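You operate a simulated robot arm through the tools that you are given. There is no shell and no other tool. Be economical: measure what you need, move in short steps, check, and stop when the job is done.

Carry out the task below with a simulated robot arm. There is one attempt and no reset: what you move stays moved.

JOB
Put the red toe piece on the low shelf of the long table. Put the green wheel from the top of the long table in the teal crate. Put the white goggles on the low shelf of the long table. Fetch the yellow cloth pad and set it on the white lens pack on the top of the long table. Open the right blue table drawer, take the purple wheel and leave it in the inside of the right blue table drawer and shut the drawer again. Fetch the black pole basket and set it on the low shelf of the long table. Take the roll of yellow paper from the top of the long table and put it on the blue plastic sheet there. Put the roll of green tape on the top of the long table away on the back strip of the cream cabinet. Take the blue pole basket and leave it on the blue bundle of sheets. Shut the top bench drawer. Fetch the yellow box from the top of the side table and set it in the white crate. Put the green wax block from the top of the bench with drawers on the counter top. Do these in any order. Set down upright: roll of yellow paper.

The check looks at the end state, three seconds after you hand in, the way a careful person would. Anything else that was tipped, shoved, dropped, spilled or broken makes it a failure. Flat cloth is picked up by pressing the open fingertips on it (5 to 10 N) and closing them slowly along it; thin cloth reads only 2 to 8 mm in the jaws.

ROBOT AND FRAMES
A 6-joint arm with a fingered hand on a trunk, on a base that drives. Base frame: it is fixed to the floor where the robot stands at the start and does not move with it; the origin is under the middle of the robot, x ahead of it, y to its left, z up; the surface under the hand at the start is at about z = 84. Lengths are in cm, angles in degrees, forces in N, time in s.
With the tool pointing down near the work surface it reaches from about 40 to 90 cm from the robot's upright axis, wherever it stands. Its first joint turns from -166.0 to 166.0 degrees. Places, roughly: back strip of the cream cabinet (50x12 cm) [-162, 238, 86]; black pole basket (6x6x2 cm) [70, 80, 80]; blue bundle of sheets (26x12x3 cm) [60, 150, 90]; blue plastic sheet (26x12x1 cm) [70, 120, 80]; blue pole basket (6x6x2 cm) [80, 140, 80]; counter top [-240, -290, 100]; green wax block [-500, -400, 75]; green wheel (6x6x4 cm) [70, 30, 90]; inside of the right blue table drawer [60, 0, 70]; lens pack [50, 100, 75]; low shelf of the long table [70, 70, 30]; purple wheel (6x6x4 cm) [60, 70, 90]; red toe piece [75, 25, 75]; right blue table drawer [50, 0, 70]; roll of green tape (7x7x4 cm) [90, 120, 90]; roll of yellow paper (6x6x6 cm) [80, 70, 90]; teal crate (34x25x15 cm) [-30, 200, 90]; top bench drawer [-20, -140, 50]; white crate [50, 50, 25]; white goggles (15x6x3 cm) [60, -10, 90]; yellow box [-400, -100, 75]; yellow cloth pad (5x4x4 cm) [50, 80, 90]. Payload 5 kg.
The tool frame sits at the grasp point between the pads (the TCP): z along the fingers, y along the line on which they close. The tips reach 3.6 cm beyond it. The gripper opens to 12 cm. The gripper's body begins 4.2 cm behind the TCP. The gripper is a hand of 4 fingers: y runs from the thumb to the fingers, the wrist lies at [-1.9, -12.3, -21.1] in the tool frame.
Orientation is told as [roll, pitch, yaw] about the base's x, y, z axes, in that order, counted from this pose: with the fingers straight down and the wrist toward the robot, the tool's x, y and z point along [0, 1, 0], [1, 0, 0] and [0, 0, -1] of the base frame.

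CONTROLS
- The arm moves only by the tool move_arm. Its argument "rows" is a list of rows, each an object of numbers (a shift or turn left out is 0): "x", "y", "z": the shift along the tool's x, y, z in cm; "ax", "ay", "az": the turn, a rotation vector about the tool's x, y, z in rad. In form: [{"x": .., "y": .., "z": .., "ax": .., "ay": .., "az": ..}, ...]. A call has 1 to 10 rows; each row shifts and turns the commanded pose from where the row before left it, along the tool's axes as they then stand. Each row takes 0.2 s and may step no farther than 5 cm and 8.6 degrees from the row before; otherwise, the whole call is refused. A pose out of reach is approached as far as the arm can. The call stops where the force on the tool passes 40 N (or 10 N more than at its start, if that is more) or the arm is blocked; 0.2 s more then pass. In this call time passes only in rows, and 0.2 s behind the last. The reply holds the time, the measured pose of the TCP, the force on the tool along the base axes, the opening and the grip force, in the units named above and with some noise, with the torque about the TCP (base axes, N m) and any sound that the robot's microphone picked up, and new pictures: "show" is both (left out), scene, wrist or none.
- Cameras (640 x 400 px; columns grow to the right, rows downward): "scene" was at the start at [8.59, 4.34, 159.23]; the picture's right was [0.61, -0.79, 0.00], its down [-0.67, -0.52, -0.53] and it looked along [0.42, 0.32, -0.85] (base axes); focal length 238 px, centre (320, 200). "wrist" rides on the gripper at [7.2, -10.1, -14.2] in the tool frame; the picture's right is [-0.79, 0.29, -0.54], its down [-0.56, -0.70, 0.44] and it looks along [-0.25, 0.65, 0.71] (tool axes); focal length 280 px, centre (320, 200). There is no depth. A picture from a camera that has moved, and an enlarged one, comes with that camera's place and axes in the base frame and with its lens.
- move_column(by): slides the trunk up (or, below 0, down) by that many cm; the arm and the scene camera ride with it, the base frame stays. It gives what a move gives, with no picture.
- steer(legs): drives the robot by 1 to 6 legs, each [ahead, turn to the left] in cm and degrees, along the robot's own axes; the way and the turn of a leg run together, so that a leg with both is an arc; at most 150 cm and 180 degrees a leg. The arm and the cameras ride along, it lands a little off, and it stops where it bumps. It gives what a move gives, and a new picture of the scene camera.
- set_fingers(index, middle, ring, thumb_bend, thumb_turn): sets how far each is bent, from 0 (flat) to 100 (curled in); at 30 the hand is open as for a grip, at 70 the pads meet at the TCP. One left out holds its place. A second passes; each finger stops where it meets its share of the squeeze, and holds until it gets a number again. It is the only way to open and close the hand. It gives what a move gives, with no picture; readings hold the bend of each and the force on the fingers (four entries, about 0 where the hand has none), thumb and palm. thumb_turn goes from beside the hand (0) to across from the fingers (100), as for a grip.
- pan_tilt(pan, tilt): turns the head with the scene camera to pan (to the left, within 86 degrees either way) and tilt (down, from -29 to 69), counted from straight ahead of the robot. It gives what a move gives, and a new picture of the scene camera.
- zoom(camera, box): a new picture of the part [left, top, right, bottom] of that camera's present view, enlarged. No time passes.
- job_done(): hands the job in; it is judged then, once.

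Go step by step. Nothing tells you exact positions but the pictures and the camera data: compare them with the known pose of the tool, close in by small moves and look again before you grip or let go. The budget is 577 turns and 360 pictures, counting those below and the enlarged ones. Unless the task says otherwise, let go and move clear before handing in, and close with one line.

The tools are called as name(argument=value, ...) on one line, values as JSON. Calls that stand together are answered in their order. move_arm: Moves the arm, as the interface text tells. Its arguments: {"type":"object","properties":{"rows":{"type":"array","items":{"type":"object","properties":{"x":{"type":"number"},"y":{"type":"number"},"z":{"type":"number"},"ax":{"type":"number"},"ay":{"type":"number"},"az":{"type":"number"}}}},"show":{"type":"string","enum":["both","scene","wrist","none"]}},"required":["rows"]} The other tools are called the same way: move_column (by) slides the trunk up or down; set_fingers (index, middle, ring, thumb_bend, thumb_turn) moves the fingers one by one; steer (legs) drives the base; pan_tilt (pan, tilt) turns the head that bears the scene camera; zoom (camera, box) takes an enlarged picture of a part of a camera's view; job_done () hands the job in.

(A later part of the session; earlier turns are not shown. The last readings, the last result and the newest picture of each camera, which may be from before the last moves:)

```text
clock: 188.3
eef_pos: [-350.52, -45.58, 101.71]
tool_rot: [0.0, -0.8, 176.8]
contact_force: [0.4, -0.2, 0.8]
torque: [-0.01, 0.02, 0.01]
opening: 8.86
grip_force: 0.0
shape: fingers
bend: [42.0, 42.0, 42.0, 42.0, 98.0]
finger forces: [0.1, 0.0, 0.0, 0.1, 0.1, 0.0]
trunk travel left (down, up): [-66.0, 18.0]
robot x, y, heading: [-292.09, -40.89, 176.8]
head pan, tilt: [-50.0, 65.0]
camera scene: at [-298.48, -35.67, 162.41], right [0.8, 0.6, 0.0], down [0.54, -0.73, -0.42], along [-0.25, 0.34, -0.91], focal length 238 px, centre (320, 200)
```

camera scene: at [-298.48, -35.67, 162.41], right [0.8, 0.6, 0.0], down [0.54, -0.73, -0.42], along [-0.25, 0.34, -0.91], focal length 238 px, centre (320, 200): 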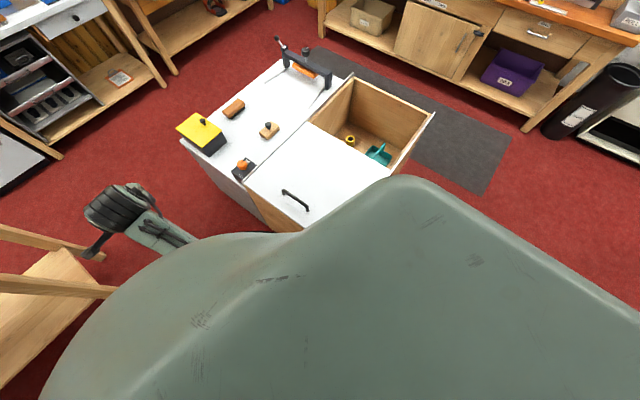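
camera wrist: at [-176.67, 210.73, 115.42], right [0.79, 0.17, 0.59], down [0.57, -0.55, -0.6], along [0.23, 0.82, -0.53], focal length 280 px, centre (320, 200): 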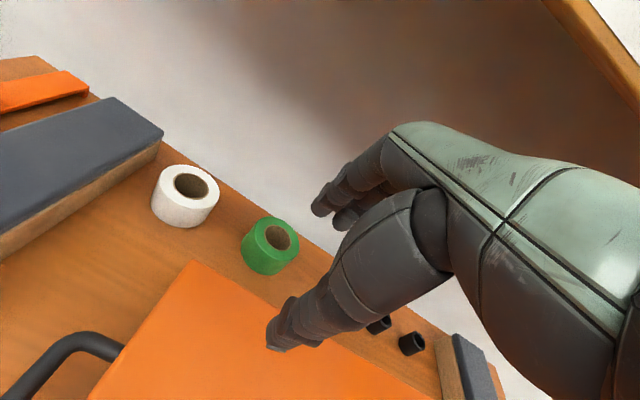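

The base only grazed the cabinet's side (y ≈ −22); nothing moved. I back off and pass with more room.

steer(legs=[[-15, 0], [0, 33], [75, 0]])

pan_tilt(pan=0, tilt=35)

pan_tilt(pan=60, tilt=35)

```text
clock: 195.8
eef_pos: [-389.71, -117.16, 101.64]
tool_rot: [0.1, -0.7, -149.8]
contact_force: [-0.7, -0.5, -0.6]
torque: [-0.01, -0.02, 0.0]
opening: 8.81
grip_force: 0.0
shape: fingers
bend: [42.0, 42.0, 42.0, 42.0, 98.0]
finger forces: [0.0, 0.0, 0.0, 0.0, 0.0, 0.0]
trunk travel left (down, up): [-66.0, 18.0]
robot x, y, heading: [-343.21, -80.66, -149.6]
head pan, tilt: [-50.0, 65.0]
camera scene: at [-351.6, -80.17, 162.41], right [0.34, 0.94, 0.0], down [0.85, -0.31, -0.42], along [-0.4, 0.14, -0.91], focal length 238 px, centre (320, 200)
```

scene: 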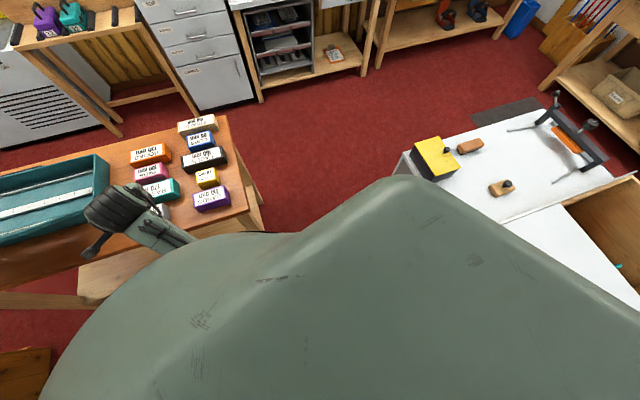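

```text
clock: 197.0
eef_pos: [-389.63, -117.22, 101.66]
tool_rot: [0.1, -0.7, -149.8]
contact_force: [0.0, -0.5, 0.3]
torque: [-0.04, 0.03, 0.0]
opening: 8.83
grip_force: 0.1
shape: fingers
bend: [42.0, 42.0, 42.0, 42.0, 98.0]
finger forces: [0.0, 0.0, 0.0, 0.1, 0.0, 0.1]
trunk travel left (down, up): [-66.0, 18.0]
robot x, y, heading: [-343.31, -80.77, -149.6]
head pan, tilt: [0.0, 35.0]
camera scene: at [-353.49, -86.65, 166.39], right [-0.5, 0.86, 0.0], down [0.5, 0.29, -0.82], along [-0.71, -0.41, -0.57], focal length 238 px, centre (320, 200)
```

scene: 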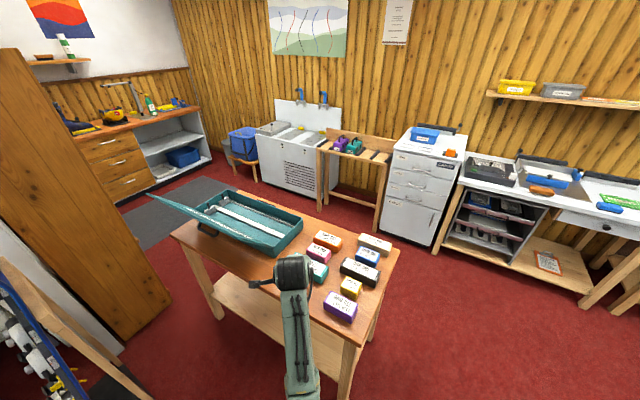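

```text
clock: 198.3
eef_pos: [-389.69, -117.13, 101.72]
tool_rot: [0.1, -0.6, -149.8]
contact_force: [0.0, 0.1, -0.6]
torque: [-0.01, 0.01, 0.02]
opening: 8.85
grip_force: 0.0
shape: fingers
bend: [42.0, 42.0, 42.0, 42.0, 98.0]
finger forces: [0.0, 0.0, 0.0, 0.1, 0.0, 0.0]
trunk travel left (down, up): [-66.0, 18.0]
robot x, y, heading: [-343.39, -80.37, -149.7]
head pan, tilt: [60.0, 35.0]
camera scene: at [-345.84, -91.02, 166.4], right [-1.0, 0.0, 0.0], down [0.0, 0.57, -0.82], along [0.0, -0.82, -0.57], focal length 238 px, centre (320, 200)
```

scene: 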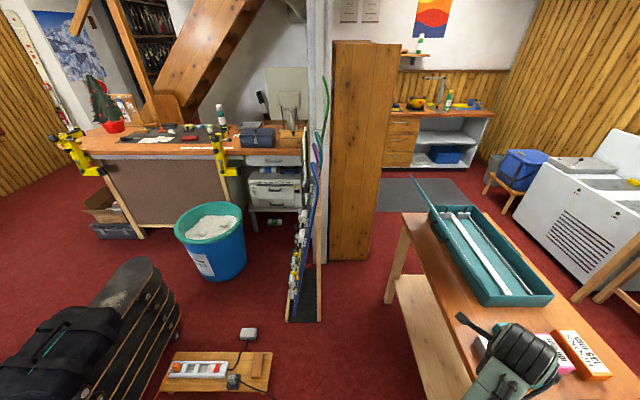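

The bench with drawers is in the far corner; I zoom there.

zoom(camera="scene", box=[370, 50, 510, 170])

zoom(camera="scene", box=[50, 80, 330, 250])

```text
3.33 times, centred on (440, 110) of scene
camera zoom: at [-345.84, -91.02, 166.4], right [-1.0, 0.0, 0.0], down [0.0, 0.57, -0.82], along [0.0, -0.82, -0.57], focal length 792 px, centre (-80, 500)
```

zoom: 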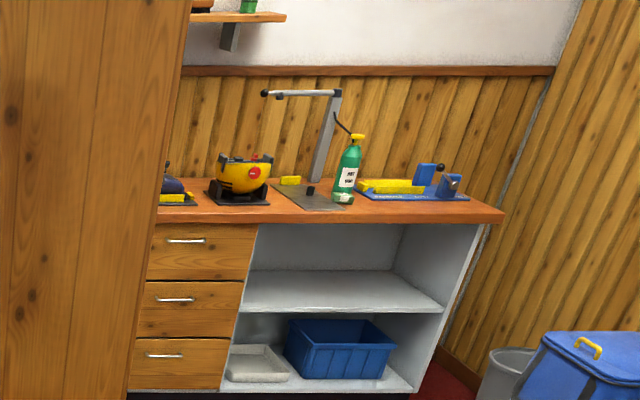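

```text
2.29 times, centred on (190, 165) of scene
camera zoom: at [-345.84, -91.02, 166.4], right [-1.0, 0.0, 0.0], down [0.0, 0.57, -0.82], along [0.0, -0.82, -0.57], focal length 543 px, centre (617, 280)
```

zoom: 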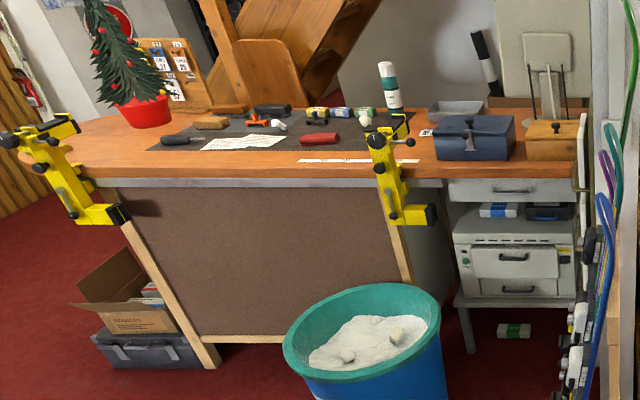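

The bench with drawers stands at y ≈ −375, x ≈ −450…−540. I raise the trunk and drive around the side table on its far side.

move_column(by=16)

steer(legs=[[0, -53], [88, 0], [0, 62]])

pan_tilt(pan=25, tilt=40)

```text
clock: 200.1
eef_pos: [-389.54, -117.19, 117.64]
tool_rot: [0.2, -0.6, -149.8]
contact_force: [-0.8, -0.3, -0.2]
torque: [0.01, -0.01, 0.04]
opening: 8.85
grip_force: 0.0
shape: fingers
bend: [42.0, 42.0, 42.0, 42.0, 98.0]
finger forces: [0.0, 0.0, 0.0, 0.1, 0.0, 0.1]
trunk travel left (down, up): [-82.0, 2.0]
robot x, y, heading: [-343.19, -81.01, -149.7]
head pan, tilt: [60.0, 35.0]
```

```text
clock: 206.1
eef_pos: [-440.57, -51.97, 117.67]
tool_rot: [0.0, -0.6, 159.3]
contact_force: [-0.3, -0.8, -0.5]
torque: [-0.01, -0.01, -0.02]
opening: 8.85
grip_force: 0.1
shape: fingers
bend: [42.0, 42.0, 42.0, 42.0, 98.0]
finger forces: [0.1, 0.1, 0.0, 0.0, 0.1, 0.0]
trunk travel left (down, up): [-82.0, 2.0]
robot x, y, heading: [-382.75, -63.99, 166.7]
head pan, tilt: [60.0, 35.0]
stopped in leg 2: the robot was blocked; the commanded pose is now the measured one
camera scene: at [-391.83, -69.94, 182.39], right [-0.73, 0.68, 0.0], down [0.39, 0.42, -0.82], along [-0.56, -0.6, -0.57], focal length 238 px, centre (320, 200)
```

scene: 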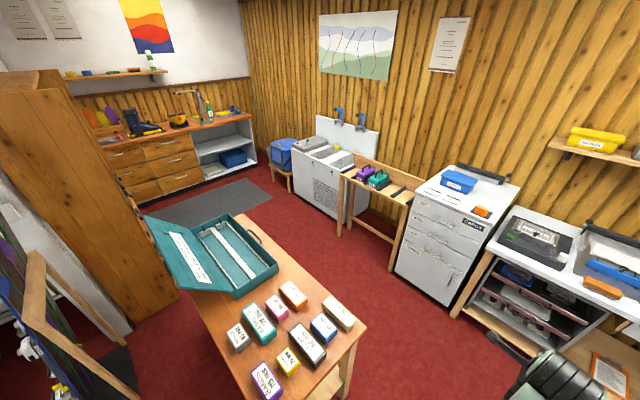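

```text
clock: 207.1
eef_pos: [-440.6, -52.05, 117.76]
tool_rot: [0.1, -0.7, 159.3]
contact_force: [-0.3, 0.0, -0.7]
torque: [0.02, 0.01, -0.03]
opening: 8.85
grip_force: 0.2
shape: fingers
bend: [42.0, 42.0, 42.0, 42.0, 98.0]
finger forces: [0.0, 0.1, 0.2, 0.0, 0.0, 0.0]
trunk travel left (down, up): [-82.0, 2.0]
robot x, y, heading: [-383.09, -64.31, 167.0]
head pan, tilt: [25.0, 40.0]
camera scene: at [-394.02, -65.19, 181.65], right [-0.21, 0.98, 0.0], down [0.63, 0.13, -0.77], along [-0.75, -0.16, -0.64], focal length 238 px, centre (320, 200)
```

scene: 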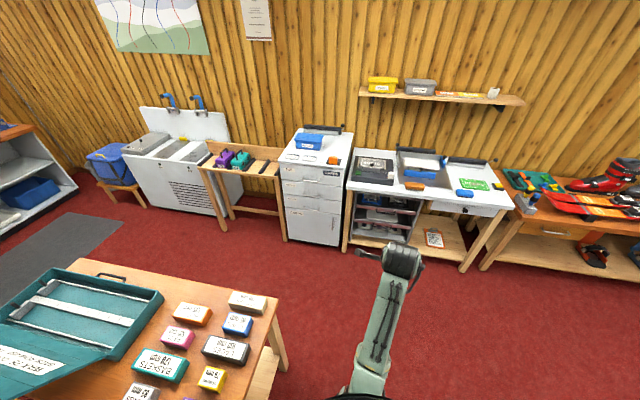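

Base brushed the side table's corner region (no force on arm, boxes unmoved). I steer wider: first away, then along the aisle at x ≈ −490.

steer(legs=[[0, -27], [42, 0], [0, 64]])

```text
clock: 210.9
eef_pos: [-451.86, -4.67, 117.62]
tool_rot: [0.0, -0.5, 129.7]
contact_force: [-0.4, -1.0, -0.9]
torque: [0.01, -0.04, 0.03]
opening: 8.82
grip_force: 0.0
shape: fingers
bend: [42.0, 42.0, 42.0, 42.0, 98.0]
finger forces: [0.0, 0.0, 0.0, 0.0, 0.0, 0.1]
trunk travel left (down, up): [-82.0, 2.0]
robot x, y, heading: [-408.49, -44.76, 136.2]
head pan, tilt: [25.0, 40.0]
stopped in leg 2: the robot was blocked; the commanded pose is now the measured one
camera scene: at [-418.74, -39.68, 181.62], right [0.32, 0.95, 0.0], down [0.61, -0.21, -0.77], along [-0.72, 0.25, -0.64], focal length 238 px, centre (320, 200)
```

scene: 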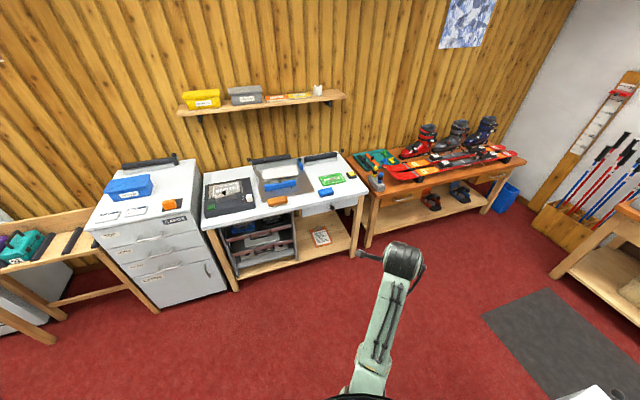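

Blocked once more; I look down on the right and the left to see what the base touches.

pan_tilt(pan=-86, tilt=55)

pan_tilt(pan=86, tilt=55)

```text
clock: 212.8
eef_pos: [-451.77, -4.88, 117.53]
tool_rot: [0.1, -0.7, 129.6]
contact_force: [0.1, -1.0, 1.1]
torque: [0.01, -0.02, -0.02]
opening: 8.86
grip_force: 0.0
shape: fingers
bend: [42.0, 42.0, 42.0, 42.0, 98.0]
finger forces: [0.0, 0.0, 0.0, 0.0, 0.0, 0.0]
trunk travel left (down, up): [-82.0, 2.0]
robot x, y, heading: [-407.86, -44.91, 136.5]
head pan, tilt: [-85.9, 55.0]
camera scene: at [-405.93, -37.16, 179.58], right [0.77, -0.64, 0.0], down [-0.52, -0.63, -0.57], along [0.37, 0.44, -0.82], focal length 238 px, centre (320, 200)
```

scene: 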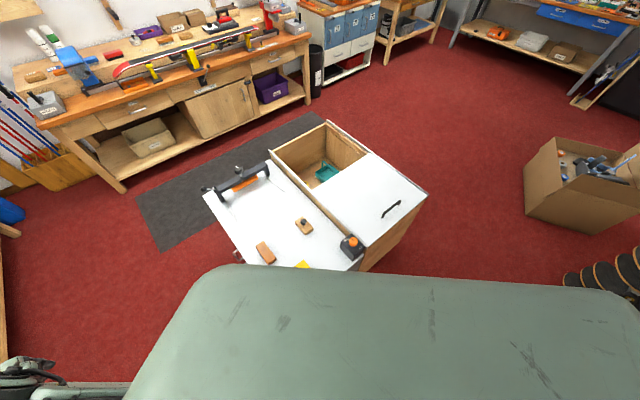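

```text
clock: 215.4
eef_pos: [-451.74, -4.93, 117.59]
tool_rot: [0.1, -0.6, 129.6]
contact_force: [0.3, -0.3, 0.2]
torque: [-0.01, -0.02, 0.0]
opening: 8.81
grip_force: 0.1
shape: fingers
bend: [42.0, 42.0, 42.0, 42.0, 98.0]
finger forces: [0.0, 0.0, 0.0, 0.0, 0.1, 0.0]
trunk travel left (down, up): [-82.0, 2.0]
robot x, y, heading: [-408.34, -44.27, 136.3]
head pan, tilt: [85.9, 55.0]
camera scene: at [-415.87, -47.54, 179.58], right [-0.67, 0.74, 0.0], down [0.61, 0.55, -0.57], along [-0.42, -0.39, -0.82], focal length 238 px, centre (320, 200)
```

scene: 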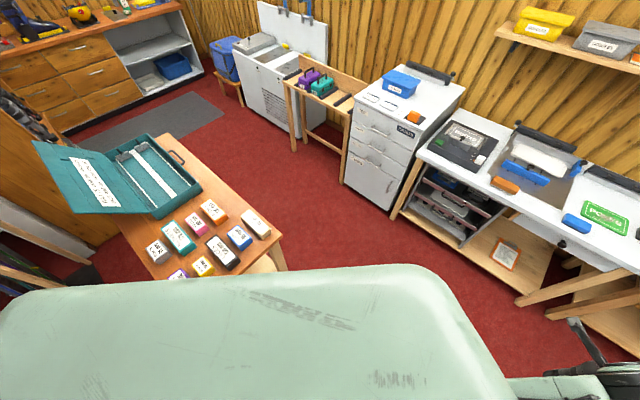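

The base radius is about 30 cm and the cabinet reaches to (−404,−15), so I only grazed its corner. I now steer through the gap to the aisle at x ≈ −490.

steer(legs=[[-2, 0], [0, 58], [45, 0], [0, 27], [50, 0], [0, 49]])

pan_tilt(pan=0, tilt=35)

```text
clock: 218.4
eef_pos: [-463.47, -45.08, 117.54]
tool_rot: [0.1, -0.7, 170.6]
contact_force: [-0.1, 0.6, -0.2]
torque: [0.02, -0.04, -0.02]
opening: 8.83
grip_force: 0.0
shape: fingers
bend: [42.0, 42.0, 42.0, 42.0, 98.0]
finger forces: [0.1, 0.0, 0.1, 0.0, 0.0, 0.0]
trunk travel left (down, up): [-82.0, 2.0]
robot x, y, heading: [-404.8, -48.61, 168.5]
head pan, tilt: [85.9, 55.0]
stopped in leg 2: the robot was blocked; the commanded pose is now the measured one
camera scene: at [-409.5, -54.78, 179.58], right [-0.96, 0.27, 0.0], down [0.22, 0.79, -0.57], along [-0.15, -0.55, -0.82], focal length 238 px, centre (320, 200)
```

scene: 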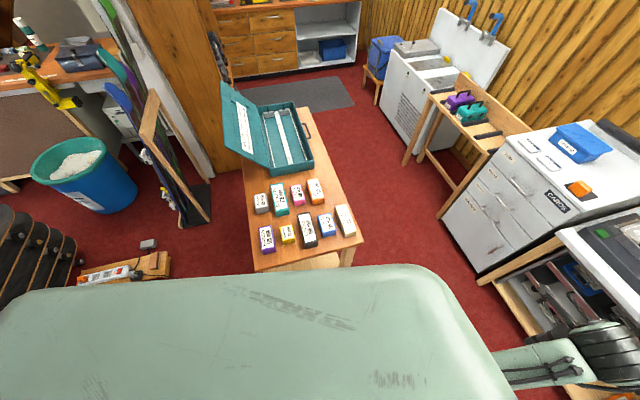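

```text
clock: 220.0
eef_pos: [-463.51, -45.0, 117.7]
tool_rot: [0.0, -0.6, 170.5]
contact_force: [0.8, -0.7, -0.3]
torque: [-0.03, 0.01, 0.02]
opening: 8.87
grip_force: 0.1
shape: fingers
bend: [42.0, 42.0, 42.0, 42.0, 98.0]
finger forces: [0.0, 0.0, 0.1, 0.0, 0.0, 0.1]
trunk travel left (down, up): [-82.0, 2.0]
robot x, y, heading: [-404.84, -48.75, 168.8]
head pan, tilt: [0.0, 35.0]
camera scene: at [-416.22, -46.11, 182.4], right [0.2, 0.98, 0.0], down [0.56, -0.11, -0.82], along [-0.8, 0.16, -0.57], focal length 238 px, centre (320, 200)
```

scene: 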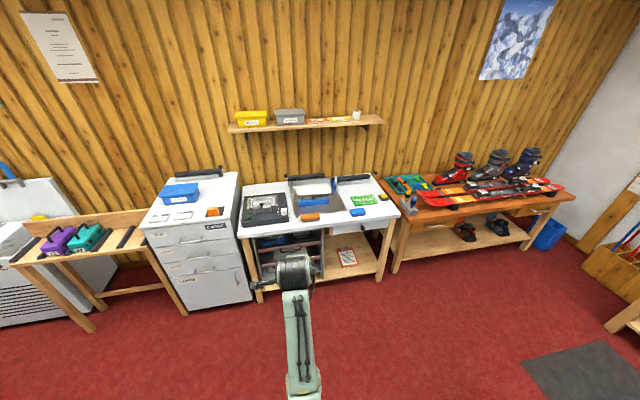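

steer(legs=[[32, 0], [0, 51], [74, 0], [0, 50]])

```text
clock: 221.6
eef_pos: [-473.95, -42.2, 117.68]
tool_rot: [0.1, -0.6, 169.9]
contact_force: [1.1, 0.8, -0.5]
torque: [-0.02, -0.01, 0.0]
opening: 8.81
grip_force: 0.0
shape: fingers
bend: [42.0, 42.0, 42.0, 42.0, 98.0]
finger forces: [0.0, 0.1, 0.0, 0.0, 0.0, 0.0]
trunk travel left (down, up): [-82.0, 2.0]
robot x, y, heading: [-415.97, -47.37, 159.3]
head pan, tilt: [0.0, 35.0]
stopped in leg 1: the robot was blocked; the commanded pose is now the measured one
camera scene: at [-426.47, -42.81, 182.4], right [0.35, 0.94, 0.0], down [0.54, -0.2, -0.82], along [-0.77, 0.29, -0.57], focal length 238 px, centre (320, 200)
```

scene: 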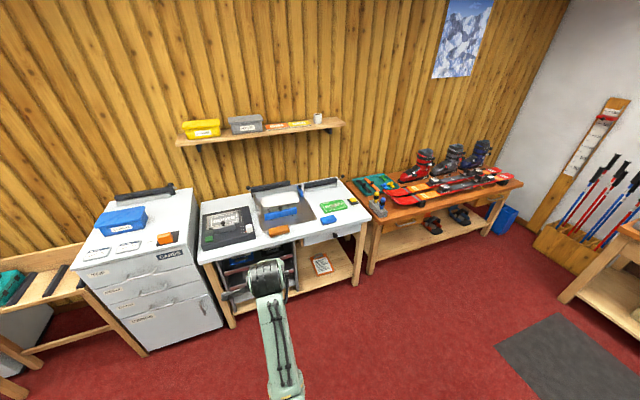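

steer(legs=[[-22, 0]])

pan_tilt(pan=-70, tilt=60)

```text
clock: 223.4
eef_pos: [-453.41, -50.05, 117.59]
tool_rot: [0.0, -0.7, 169.8]
contact_force: [-0.2, 0.1, -0.4]
torque: [0.01, -0.01, 0.01]
opening: 8.83
grip_force: 0.0
shape: fingers
bend: [42.0, 42.0, 42.0, 42.0, 98.0]
finger forces: [0.1, 0.1, 0.0, 0.0, 0.0, 0.0]
trunk travel left (down, up): [-82.0, 2.0]
robot x, y, heading: [-394.9, -54.86, 159.3]
head pan, tilt: [0.0, 35.0]
camera scene: at [-406.01, -50.84, 182.39], right [0.35, 0.94, 0.0], down [0.54, -0.2, -0.82], along [-0.77, 0.29, -0.57], focal length 238 px, centre (320, 200)
```

scene: 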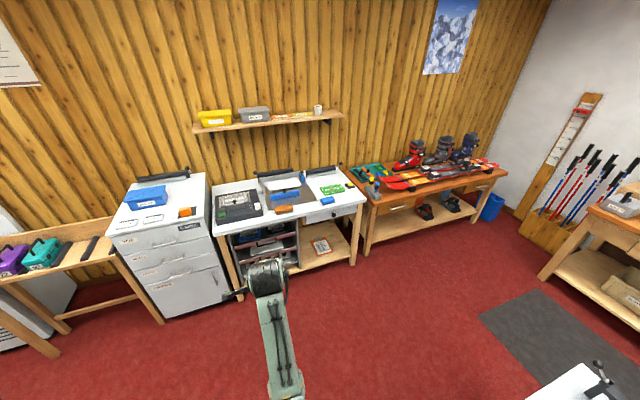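

```text
clock: 224.8
eef_pos: [-453.37, -49.9, 117.59]
tool_rot: [0.0, -0.5, 169.9]
contact_force: [-0.7, -0.3, 0.1]
torque: [-0.03, 0.02, 0.0]
opening: 8.84
grip_force: 0.1
shape: fingers
bend: [42.0, 42.0, 42.0, 42.0, 98.0]
finger forces: [0.0, 0.0, 0.0, 0.0, 0.0, 0.0]
trunk travel left (down, up): [-82.0, 2.0]
robot x, y, heading: [-395.15, -55.26, 159.1]
head pan, tilt: [-70.0, 60.0]
camera scene: at [-397.57, -47.3, 178.97], right [1.0, -0.01, 0.0], down [-0.01, -0.87, -0.5], along [0.01, 0.5, -0.87], focal length 238 px, centre (320, 200)
```

scene: 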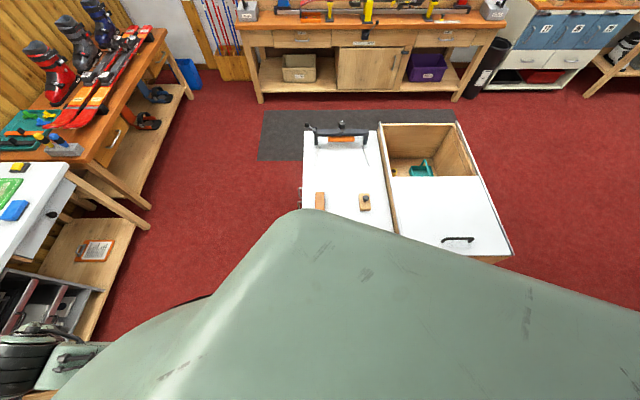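

Now centred in the gap at y ≈ −55; I align to heading 180 and go straight through.

steer(legs=[[0, 21.5], [93, 0]])

```text
clock: 231.5
eef_pos: [-545.09, -73.6, 117.61]
tool_rot: [0.0, -0.6, -168.6]
contact_force: [0.4, -0.4, 0.0]
torque: [0.0, 0.01, -0.02]
opening: 8.82
grip_force: 0.0
shape: fingers
bend: [42.0, 42.0, 42.0, 42.0, 98.0]
finger forces: [0.1, 0.1, 0.0, 0.0, 0.0, 0.0]
trunk travel left (down, up): [-82.0, 2.0]
robot x, y, heading: [-488.4, -57.02, -179.1]
head pan, tilt: [-70.0, 60.0]
camera scene: at [-494.08, -50.57, 178.97], right [0.93, 0.36, 0.0], down [0.31, -0.81, -0.5], along [-0.18, 0.47, -0.87], focal length 238 px, centre (320, 200)
```

scene: 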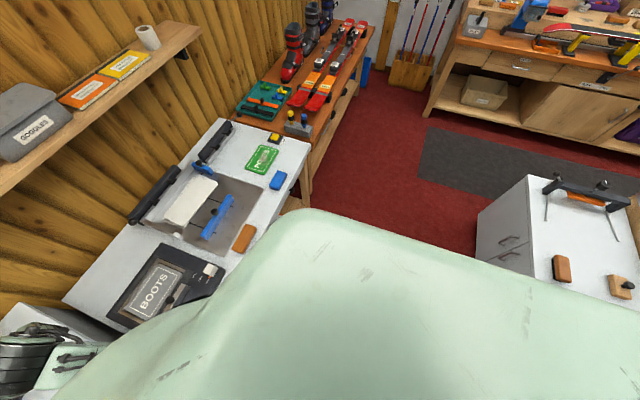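

Through. I turn toward −y and drive down the aisle.

steer(legs=[[0, 90], [130, 0]])

pan_tilt(pan=0, tilt=35)

```text
clock: 243.3
eef_pos: [-472.82, -244.73, 117.59]
tool_rot: [0.0, -0.7, -79.5]
contact_force: [-0.8, 0.0, -0.2]
torque: [0.0, -0.04, 0.02]
opening: 8.82
grip_force: 0.0
shape: fingers
bend: [42.0, 42.0, 42.0, 42.0, 98.0]
finger forces: [0.0, 0.0, 0.0, 0.0, 0.0, 0.0]
trunk travel left (down, up): [-82.0, 2.0]
robot x, y, heading: [-488.49, -188.11, -90.1]
head pan, tilt: [-70.0, 60.0]
camera scene: at [-494.85, -193.42, 178.97], right [-0.34, 0.94, 0.0], down [0.81, 0.3, -0.5], along [-0.47, -0.17, -0.87], focal length 238 px, centre (320, 200)
```

scene: 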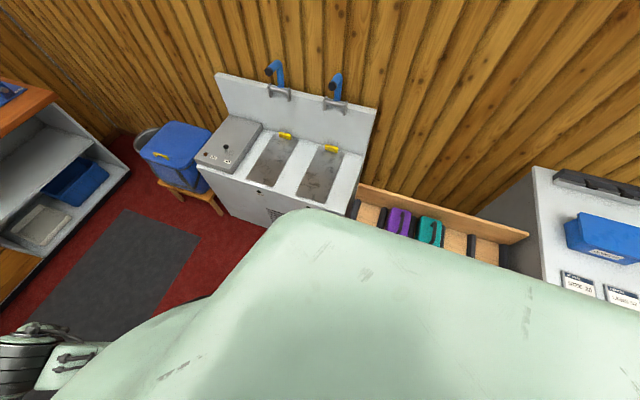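

```text
clock: 244.7
eef_pos: [-472.84, -244.67, 117.65]
tool_rot: [0.1, -0.6, -79.5]
contact_force: [0.4, 0.9, -0.8]
torque: [-0.02, 0.01, -0.01]
opening: 8.79
grip_force: 0.0
shape: fingers
bend: [42.0, 42.0, 42.0, 42.0, 98.0]
finger forces: [0.1, 0.0, 0.0, 0.0, 0.0, 0.1]
trunk travel left (down, up): [-82.0, 2.0]
robot x, y, heading: [-488.6, -188.01, -90.0]
head pan, tilt: [0.0, 35.0]
camera scene: at [-488.59, -199.97, 182.4], right [-1.0, 0.0, 0.0], down [0.0, 0.57, -0.82], along [0.0, -0.82, -0.57], focal length 238 px, centre (320, 200)
```

scene: 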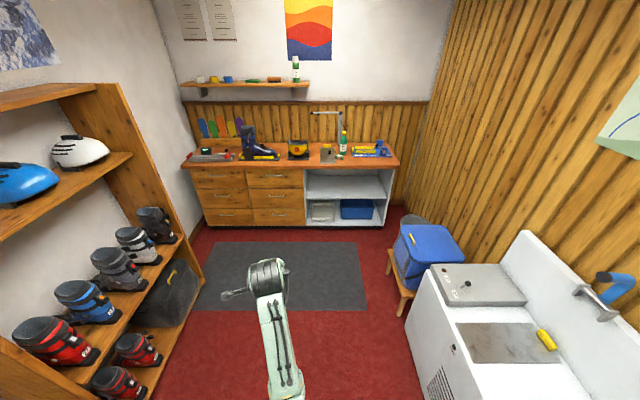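

zoom(camera="scene", box=[180, 60, 410, 190])

```text
2.78 times, centred on (295, 125) of scene
camera zoom: at [-488.59, -199.97, 182.4], right [-1.0, 0.0, 0.0], down [0.0, 0.57, -0.82], along [0.0, -0.82, -0.57], focal length 661 px, centre (390, 409)
```

zoom: 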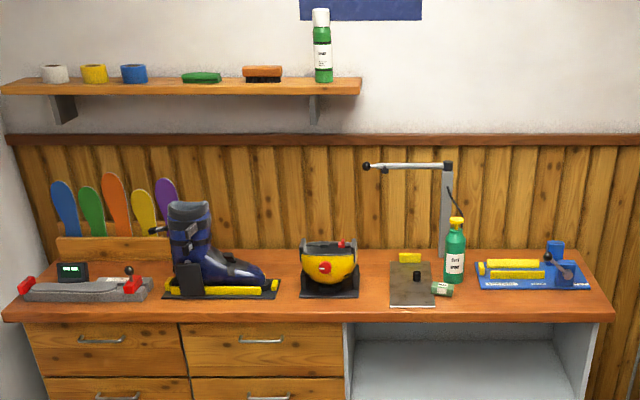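

steer(legs=[[148, 0]])

pan_tilt(pan=10, tilt=45)

zoom(camera="scene", box=[280, 80, 480, 240])

```text
clock: 252.7
eef_pos: [-473.68, -391.48, 117.74]
tool_rot: [-0.1, -0.6, -79.8]
contact_force: [-0.7, 0.2, -0.1]
torque: [-0.01, 0.0, 0.01]
opening: 8.82
grip_force: 0.1
shape: fingers
bend: [42.0, 42.0, 42.0, 42.0, 98.0]
finger forces: [0.0, 0.1, 0.1, 0.0, 0.0, 0.0]
trunk travel left (down, up): [-82.0, 2.0]
robot x, y, heading: [-488.96, -335.06, -90.4]
head pan, tilt: [0.0, 35.0]
camera scene: at [-489.11, -346.52, 182.4], right [-1.0, 0.01, 0.0], down [0.0, 0.57, -0.82], along [-0.01, -0.82, -0.57], focal length 238 px, centre (320, 200)
```

scene: 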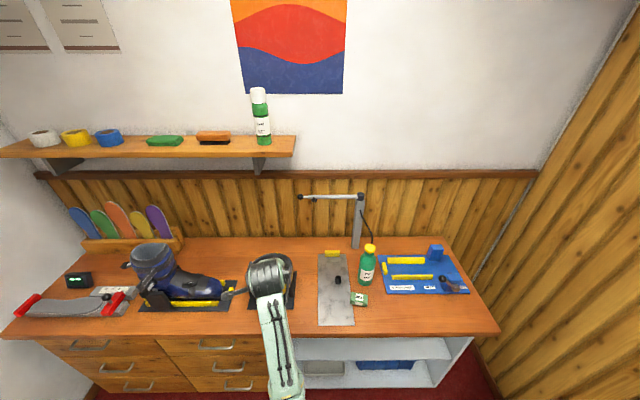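

```text
clock: 253.4
eef_pos: [-473.72, -391.47, 117.56]
tool_rot: [0.0, -0.5, -80.0]
contact_force: [-0.5, -0.4, 0.1]
torque: [-0.01, -0.01, -0.01]
opening: 8.83
grip_force: 0.1
shape: fingers
bend: [42.0, 42.0, 42.0, 42.0, 98.0]
finger forces: [0.0, 0.1, 0.0, 0.1, 0.0, 0.0]
trunk travel left (down, up): [-82.0, 2.0]
robot x, y, heading: [-489.29, -335.08, -90.5]
head pan, tilt: [10.0, 45.0]
camera scene: at [-487.7, -345.78, 180.92], right [-0.99, -0.17, 0.0], down [-0.12, 0.7, -0.71], along [0.12, -0.7, -0.71], focal length 238 px, centre (320, 200)
```

scene: 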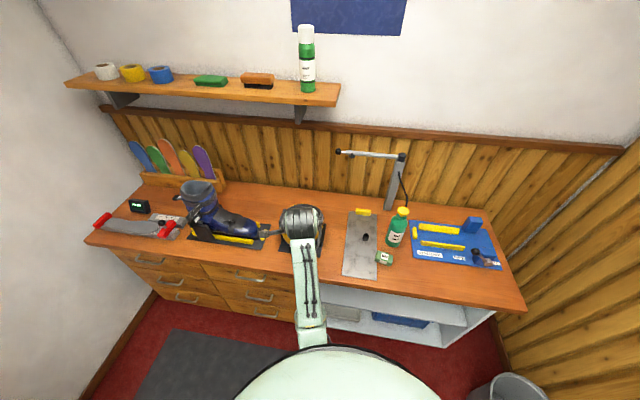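

```text
2.50 times, centred on (380, 160) of scene
camera zoom: at [-487.7, -345.78, 180.92], right [-0.99, -0.17, 0.0], down [-0.12, 0.7, -0.71], along [0.12, -0.7, -0.71], focal length 594 px, centre (170, 300)
```

zoom: 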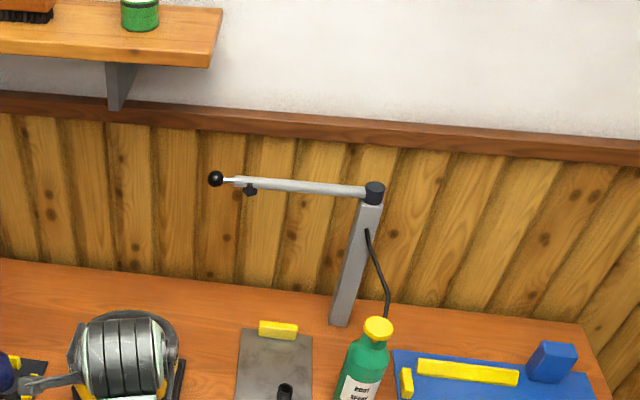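

zoom(camera="scene", box=[330, 195, 450, 295])

```text
4.00 times, centred on (390, 245) of scene
camera zoom: at [-487.7, -345.78, 180.92], right [-0.99, -0.17, 0.0], down [-0.12, 0.7, -0.71], along [0.12, -0.7, -0.71], focal length 950 px, centre (40, 20)
```

zoom: 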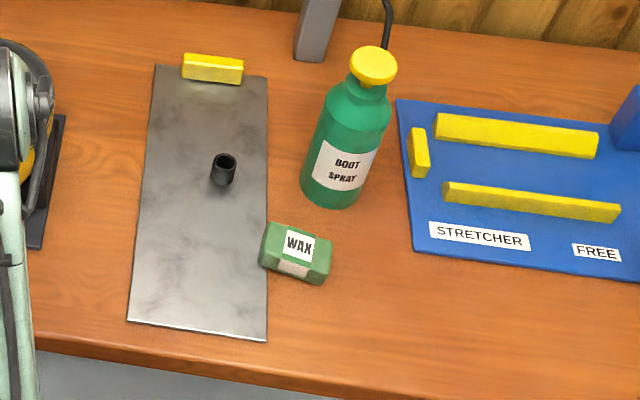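

The green wax block (WAX label) lies at about (−506,−405), z ≈ 87, beside the spray bottle. I turn the hand so it closes along the block's long axis, away from the bottle.

move_arm(rows=[{"az": -0.149}, {"az": -0.149}, {"az": -0.149}, {"az": -0.149}, {"az": -0.149}, {"az": -0.149}, {"az": -0.149}, {"az": -0.1}], show="both")

```text
clock: 255.2
eef_pos: [-473.76, -391.38, 117.68]
tool_rot: [-0.4, -0.2, -14.4]
contact_force: [0.2, -0.7, -0.5]
torque: [0.0, 0.0, 0.03]
opening: 8.83
grip_force: 0.0
shape: fingers
bend: [42.0, 42.0, 42.0, 42.0, 98.0]
finger forces: [0.0, 0.0, 0.0, 0.0, 0.0, 0.1]
trunk travel left (down, up): [-82.0, 2.0]
robot x, y, heading: [-488.94, -334.77, -90.3]
head pan, tilt: [10.0, 45.0]
camera scene: at [-487.69, -345.8, 180.91], right [-0.99, -0.17, 0.0], down [-0.12, 0.7, -0.71], along [0.12, -0.7, -0.71], focal length 238 px, centre (320, 200)
camera wrist: at [-481.69, -381.74, 131.78], right [0.08, -0.83, 0.55], down [-0.82, -0.37, -0.44], along [0.57, -0.41, -0.71], focal length 280 px, centre (320, 200)
```

scene: 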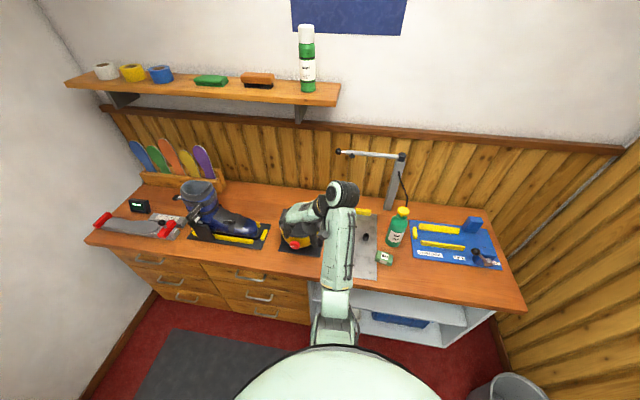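
wrist: 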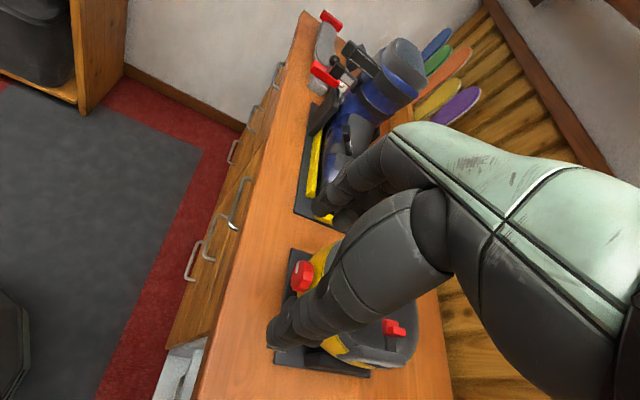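

move_arm(rows=[{"y": -4.9}, {"y": -4.9}, {"y": -4, "x": -2.5}, {"y": -4, "x": -2.5}, {"y": -4, "x": -2.5}, {"y": -3, "x": -3.5}, {"y": -2.5, "x": -3.5}], show="both")

```text
clock: 256.8
eef_pos: [-501.88, -401.32, 112.9]
tool_rot: [-0.4, -0.4, -14.4]
contact_force: [0.1, 0.0, -1.1]
torque: [0.02, -0.04, 0.02]
opening: 8.82
grip_force: 0.0
shape: fingers
bend: [42.0, 42.0, 42.0, 42.0, 98.0]
finger forces: [0.0, 0.0, 0.0, 0.0, 0.0, 0.0]
out of reach, approached as far as the arm can: row 1, 2, 3, 4, 5
trunk travel left (down, up): [-82.0, 2.0]
robot x, y, heading: [-489.36, -335.03, -90.3]
head pan, tilt: [10.0, 45.0]
camera scene: at [-487.93, -345.91, 180.9], right [-0.99, -0.17, 0.0], down [-0.12, 0.7, -0.71], along [0.12, -0.7, -0.71], focal length 238 px, centre (320, 200)
camera wrist: at [-509.92, -391.69, 127.08], right [0.08, -0.83, 0.55], down [-0.82, -0.37, -0.44], along [0.57, -0.41, -0.71], focal length 280 px, centre (320, 200)
```

scene: 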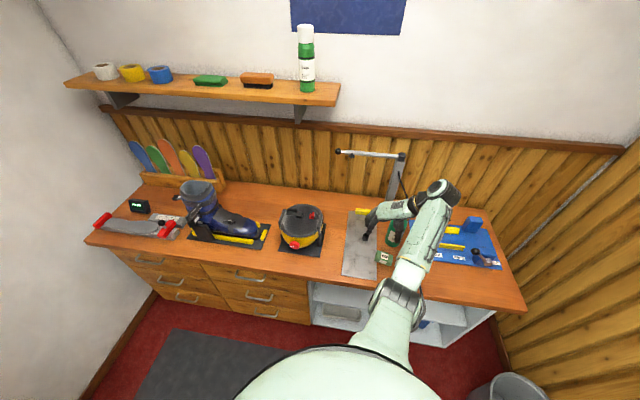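
wrist: 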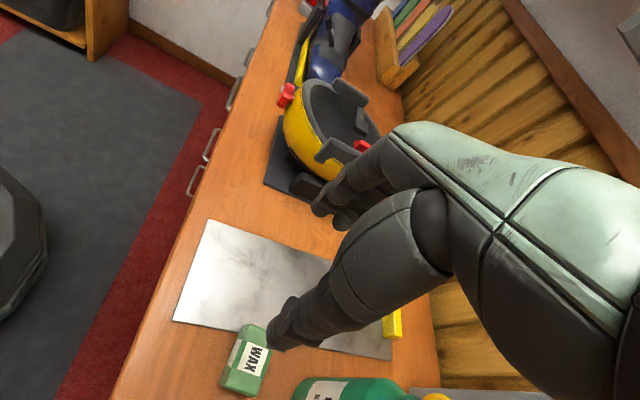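

I shift over the block, keeping a bit to the +y side, tilt the hand slightly away from the bottle, and descend partway.

move_arm(rows=[{"x": -2.3, "y": -2}, {"x": -2.3, "y": -2}, {"ay": -0.1}, {"ay": -0.1}, {"z": 3.92, "x": 0.8}, {"z": 3.92, "x": 0.8}, {"z": 3.92, "x": 0.8}], show="wrist")

```text
clock: 258.4
eef_pos: [-506.74, -405.11, 100.94]
tool_rot: [-12.0, -0.3, -14.3]
contact_force: [-0.7, 0.1, -0.3]
torque: [-0.02, 0.02, -0.01]
opening: 8.87
grip_force: 0.1
shape: fingers
bend: [42.0, 42.0, 42.0, 42.0, 98.0]
finger forces: [0.1, 0.1, 0.1, 0.1, 0.1, 0.0]
trunk travel left (down, up): [-82.0, 2.0]
robot x, y, heading: [-489.07, -335.08, -90.5]
head pan, tilt: [10.0, 45.0]
camera wrist: at [-514.09, -392.83, 113.31], right [0.11, -0.71, 0.7], down [-0.84, -0.45, -0.32], along [0.54, -0.55, -0.64], focal length 280 px, centre (320, 200)
```

wrist: 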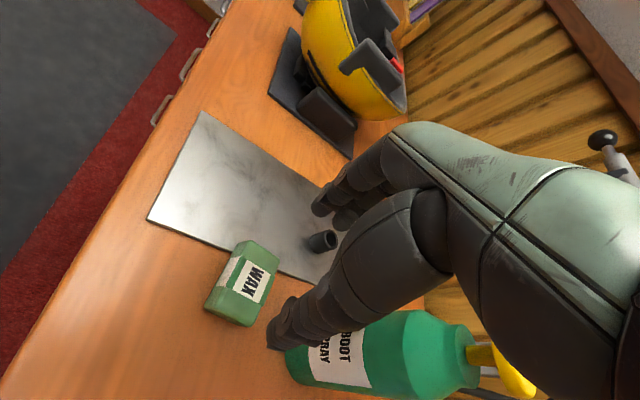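

move_arm(rows=[{"z": 3.92, "x": 0.8}, {"z": 3.92, "x": 0.8}, {"z": 1.4, "x": 0.3}], show="wrist")

```text
clock: 259.2
eef_pos: [-506.39, -404.81, 92.68]
tool_rot: [-12.6, -0.2, -14.5]
contact_force: [-1.1, -1.6, 3.3]
torque: [0.17, -0.04, 0.0]
opening: 8.86
grip_force: 0.1
shape: fingers
bend: [42.0, 42.0, 42.0, 42.0, 98.0]
finger forces: [0.0, 0.1, 0.0, 0.0, 0.0, 0.0]
out of reach, approached as far as the arm can: row 3
trunk travel left (down, up): [-82.0, 2.0]
robot x, y, heading: [-489.2, -334.47, -90.4]
head pan, tilt: [10.0, 45.0]
camera wrist: at [-513.67, -392.44, 104.84], right [0.11, -0.7, 0.7], down [-0.84, -0.45, -0.31], along [0.53, -0.55, -0.64], focal length 280 px, centre (320, 200)
```

wrist: 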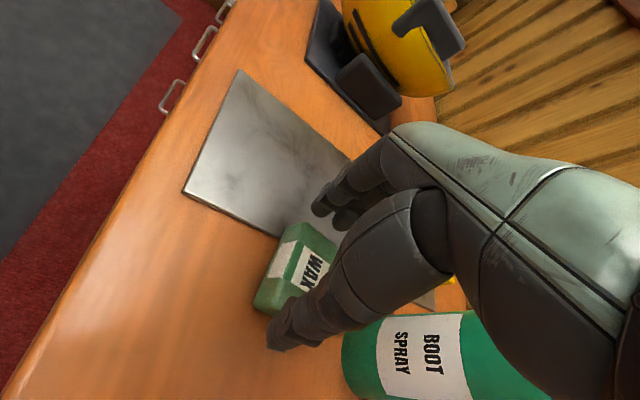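

The thumb seems to be touching the block's end. I rise a little, open wider, and recentre by −0.9 along the closing line.

move_arm(rows=[{"z": -2.5, "x": -0.5}], show="none")

set_fingers(index=34, middle=34, ring=34, thumb_bend=34)

move_arm(rows=[{"y": -0.7}], show="wrist")

```text
clock: 259.6
eef_pos: [-506.36, -404.29, 94.47]
tool_rot: [-11.9, -0.3, -14.4]
contact_force: [0.1, 1.1, -0.8]
torque: [-0.12, -0.01, -0.01]
opening: 8.83
grip_force: 0.1
shape: fingers
bend: [42.0, 42.0, 42.0, 42.0, 98.0]
finger forces: [0.0, 0.1, 0.0, 0.0, 0.0, 0.0]
trunk travel left (down, up): [-82.0, 2.0]
robot x, y, heading: [-489.19, -334.8, -90.2]
head pan, tilt: [10.0, 45.0]
```

```text
clock: 260.6
eef_pos: [-506.4, -404.35, 94.4]
tool_rot: [-12.1, -0.2, -14.4]
contact_force: [0.5, -0.4, -0.2]
torque: [-0.01, -0.01, -0.01]
opening: 11.14
grip_force: 0.1
shape: fingers
bend: [34.0, 34.0, 34.0, 34.0, 98.0]
finger forces: [0.1, 0.1, 0.0, 0.0, 0.0, 0.1]
trunk travel left (down, up): [-82.0, 2.0]
robot x, y, heading: [-489.05, -334.85, -90.4]
head pan, tilt: [10.0, 45.0]
```

```text
clock: 261.0
eef_pos: [-507.03, -404.27, 94.43]
tool_rot: [-12.0, -0.4, -14.4]
contact_force: [0.4, 0.4, 0.2]
torque: [0.01, 0.01, -0.02]
opening: 11.18
grip_force: 0.1
shape: fingers
bend: [34.0, 34.0, 34.0, 34.0, 98.0]
finger forces: [0.1, 0.0, 0.1, 0.0, 0.0, 0.0]
trunk travel left (down, up): [-82.0, 2.0]
robot x, y, heading: [-488.71, -335.32, -90.2]
head pan, tilt: [10.0, 45.0]
camera wrist: at [-514.37, -391.99, 106.81], right [0.11, -0.71, 0.7], down [-0.84, -0.44, -0.32], along [0.54, -0.55, -0.64], focal length 280 px, centre (320, 200)
```

wrist: 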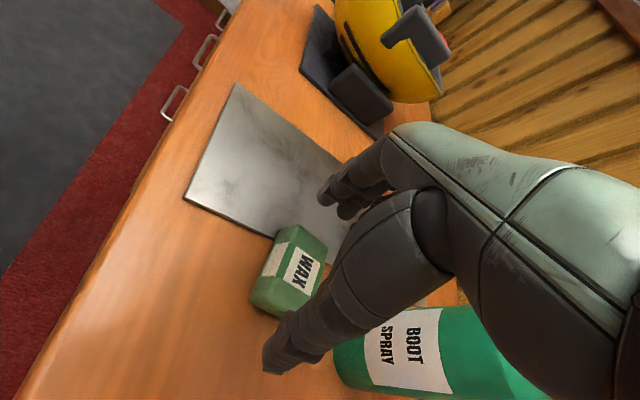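

move_column(by=-2.8)

zoom(camera="wrist", box=[160, 100, 480, 400])

```text
clock: 261.7
eef_pos: [-506.94, -404.28, 91.72]
tool_rot: [-11.9, -0.2, -14.5]
contact_force: [0.3, -0.4, 0.1]
torque: [0.04, 0.0, -0.03]
opening: 11.16
grip_force: 0.1
shape: fingers
bend: [34.0, 34.0, 34.0, 34.0, 98.0]
finger forces: [0.0, 0.0, 0.1, 0.0, 0.0, 0.0]
trunk travel left (down, up): [-79.2, 4.8]
robot x, y, heading: [-489.08, -334.84, -90.6]
head pan, tilt: [10.0, 45.0]
```

```text
1.33 times, centred on (320, 250) of wrist
camera zoom: at [-514.32, -391.99, 104.04], right [0.11, -0.71, 0.7], down [-0.84, -0.45, -0.32], along [0.54, -0.55, -0.64], focal length 374 px, centre (320, 133)
```

zoom: 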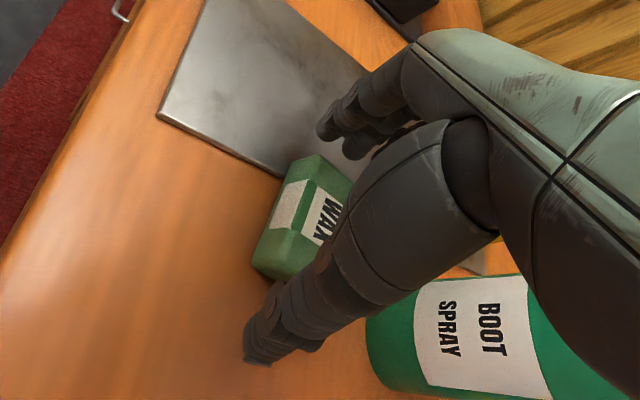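

move_column(by=-0.8)

set_fingers(index=62, middle=62, ring=62, thumb_bend=62)

move_column(by=3)

zoom(camera="wrist", box=[160, 100, 480, 400])

```text
clock: 262.3
eef_pos: [-506.99, -404.32, 90.87]
tool_rot: [-12.0, -0.3, -14.3]
contact_force: [-0.7, -0.3, 0.1]
torque: [0.04, 0.0, 0.03]
opening: 11.1
grip_force: 0.0
shape: fingers
bend: [34.0, 34.0, 34.0, 34.0, 98.0]
finger forces: [0.1, 0.0, 0.0, 0.0, 0.1, 0.1]
trunk travel left (down, up): [-78.4, 5.6]
robot x, y, heading: [-489.4, -334.84, -90.6]
head pan, tilt: [10.0, 45.0]
```

```text
clock: 263.3
eef_pos: [-507.09, -404.37, 91.05]
tool_rot: [-12.0, -0.4, -14.4]
contact_force: [-1.0, -0.3, 5.1]
torque: [-0.03, 0.27, 0.06]
opening: 6.01
grip_force: 18.1
shape: fingers
bend: [60.0, 55.0, 59.0, 48.0, 95.0]
finger forces: [2.6, 9.0, 8.4, 0.0, 15.4, 0.0]
trunk travel left (down, up): [-78.4, 5.6]
robot x, y, heading: [-489.17, -334.73, -90.6]
head pan, tilt: [10.0, 45.0]
```

```text
clock: 264.1
eef_pos: [-507.06, -404.38, 93.88]
tool_rot: [-11.9, -0.2, -14.3]
contact_force: [-0.7, -0.4, -1.2]
torque: [-0.01, 0.01, 0.04]
opening: 5.99
grip_force: 15.7
shape: fingers
bend: [60.0, 55.0, 59.0, 48.0, 95.0]
finger forces: [3.1, 9.6, 3.9, 0.0, 14.7, 0.0]
trunk travel left (down, up): [-81.4, 2.6]
robot x, y, heading: [-488.98, -334.84, -90.3]
head pan, tilt: [10.0, 45.0]
```

```text
1.33 times, centred on (320, 250) of wrist
camera zoom: at [-514.33, -392.01, 106.2], right [0.11, -0.71, 0.7], down [-0.84, -0.45, -0.32], along [0.54, -0.55, -0.64], focal length 374 px, centre (320, 133)
```

zoom: 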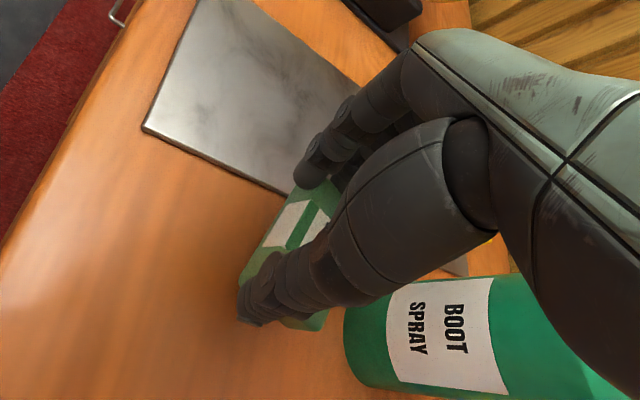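

Wax gripped by three fingers and lifted clear. I raise it well above the bottle and pull back.

move_arm(rows=[{"z": -3.9, "x": -0.8}, {"z": -3.9, "x": -0.8}, {"z": -3.9, "x": -0.8}, {"z": -3.9, "x": -0.8}, {"x": 4, "z": -0.8}, {"x": 4, "z": -0.8}], show="both")

```text
clock: 265.5
eef_pos: [-505.24, -395.97, 109.84]
tool_rot: [-12.1, -0.3, -14.4]
contact_force: [0.9, -0.3, -0.2]
torque: [0.02, 0.0, 0.03]
opening: 5.96
grip_force: 15.1
shape: fingers
bend: [60.0, 55.0, 59.0, 48.0, 95.0]
finger forces: [2.7, 9.9, 3.6, 0.1, 14.6, 0.1]
trunk travel left (down, up): [-81.4, 2.6]
robot x, y, heading: [-489.3, -334.88, -90.6]
head pan, tilt: [10.0, 45.0]
camera scene: at [-487.64, -345.55, 180.34], right [-0.99, -0.17, 0.0], down [-0.12, 0.7, -0.71], along [0.12, -0.7, -0.71], focal length 238 px, centre (320, 200)
camera wrist: at [-512.44, -383.69, 122.19], right [0.11, -0.71, 0.7], down [-0.84, -0.45, -0.32], along [0.54, -0.55, -0.64], focal length 280 px, centre (320, 200)
```

scene: 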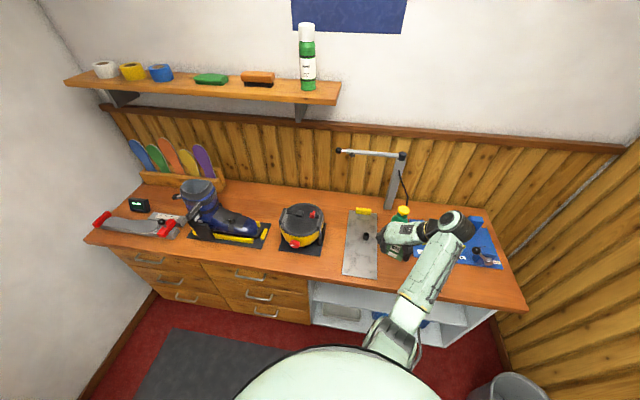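
wrist: 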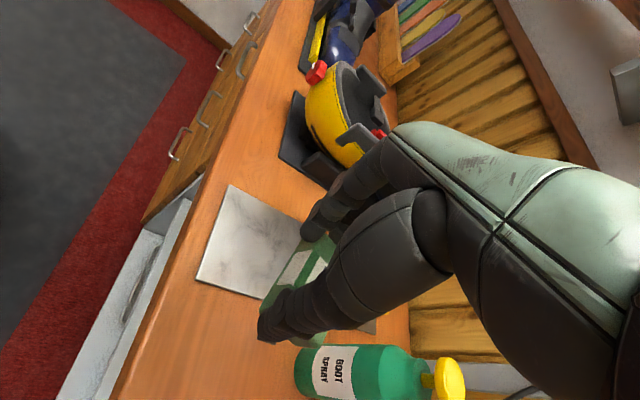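

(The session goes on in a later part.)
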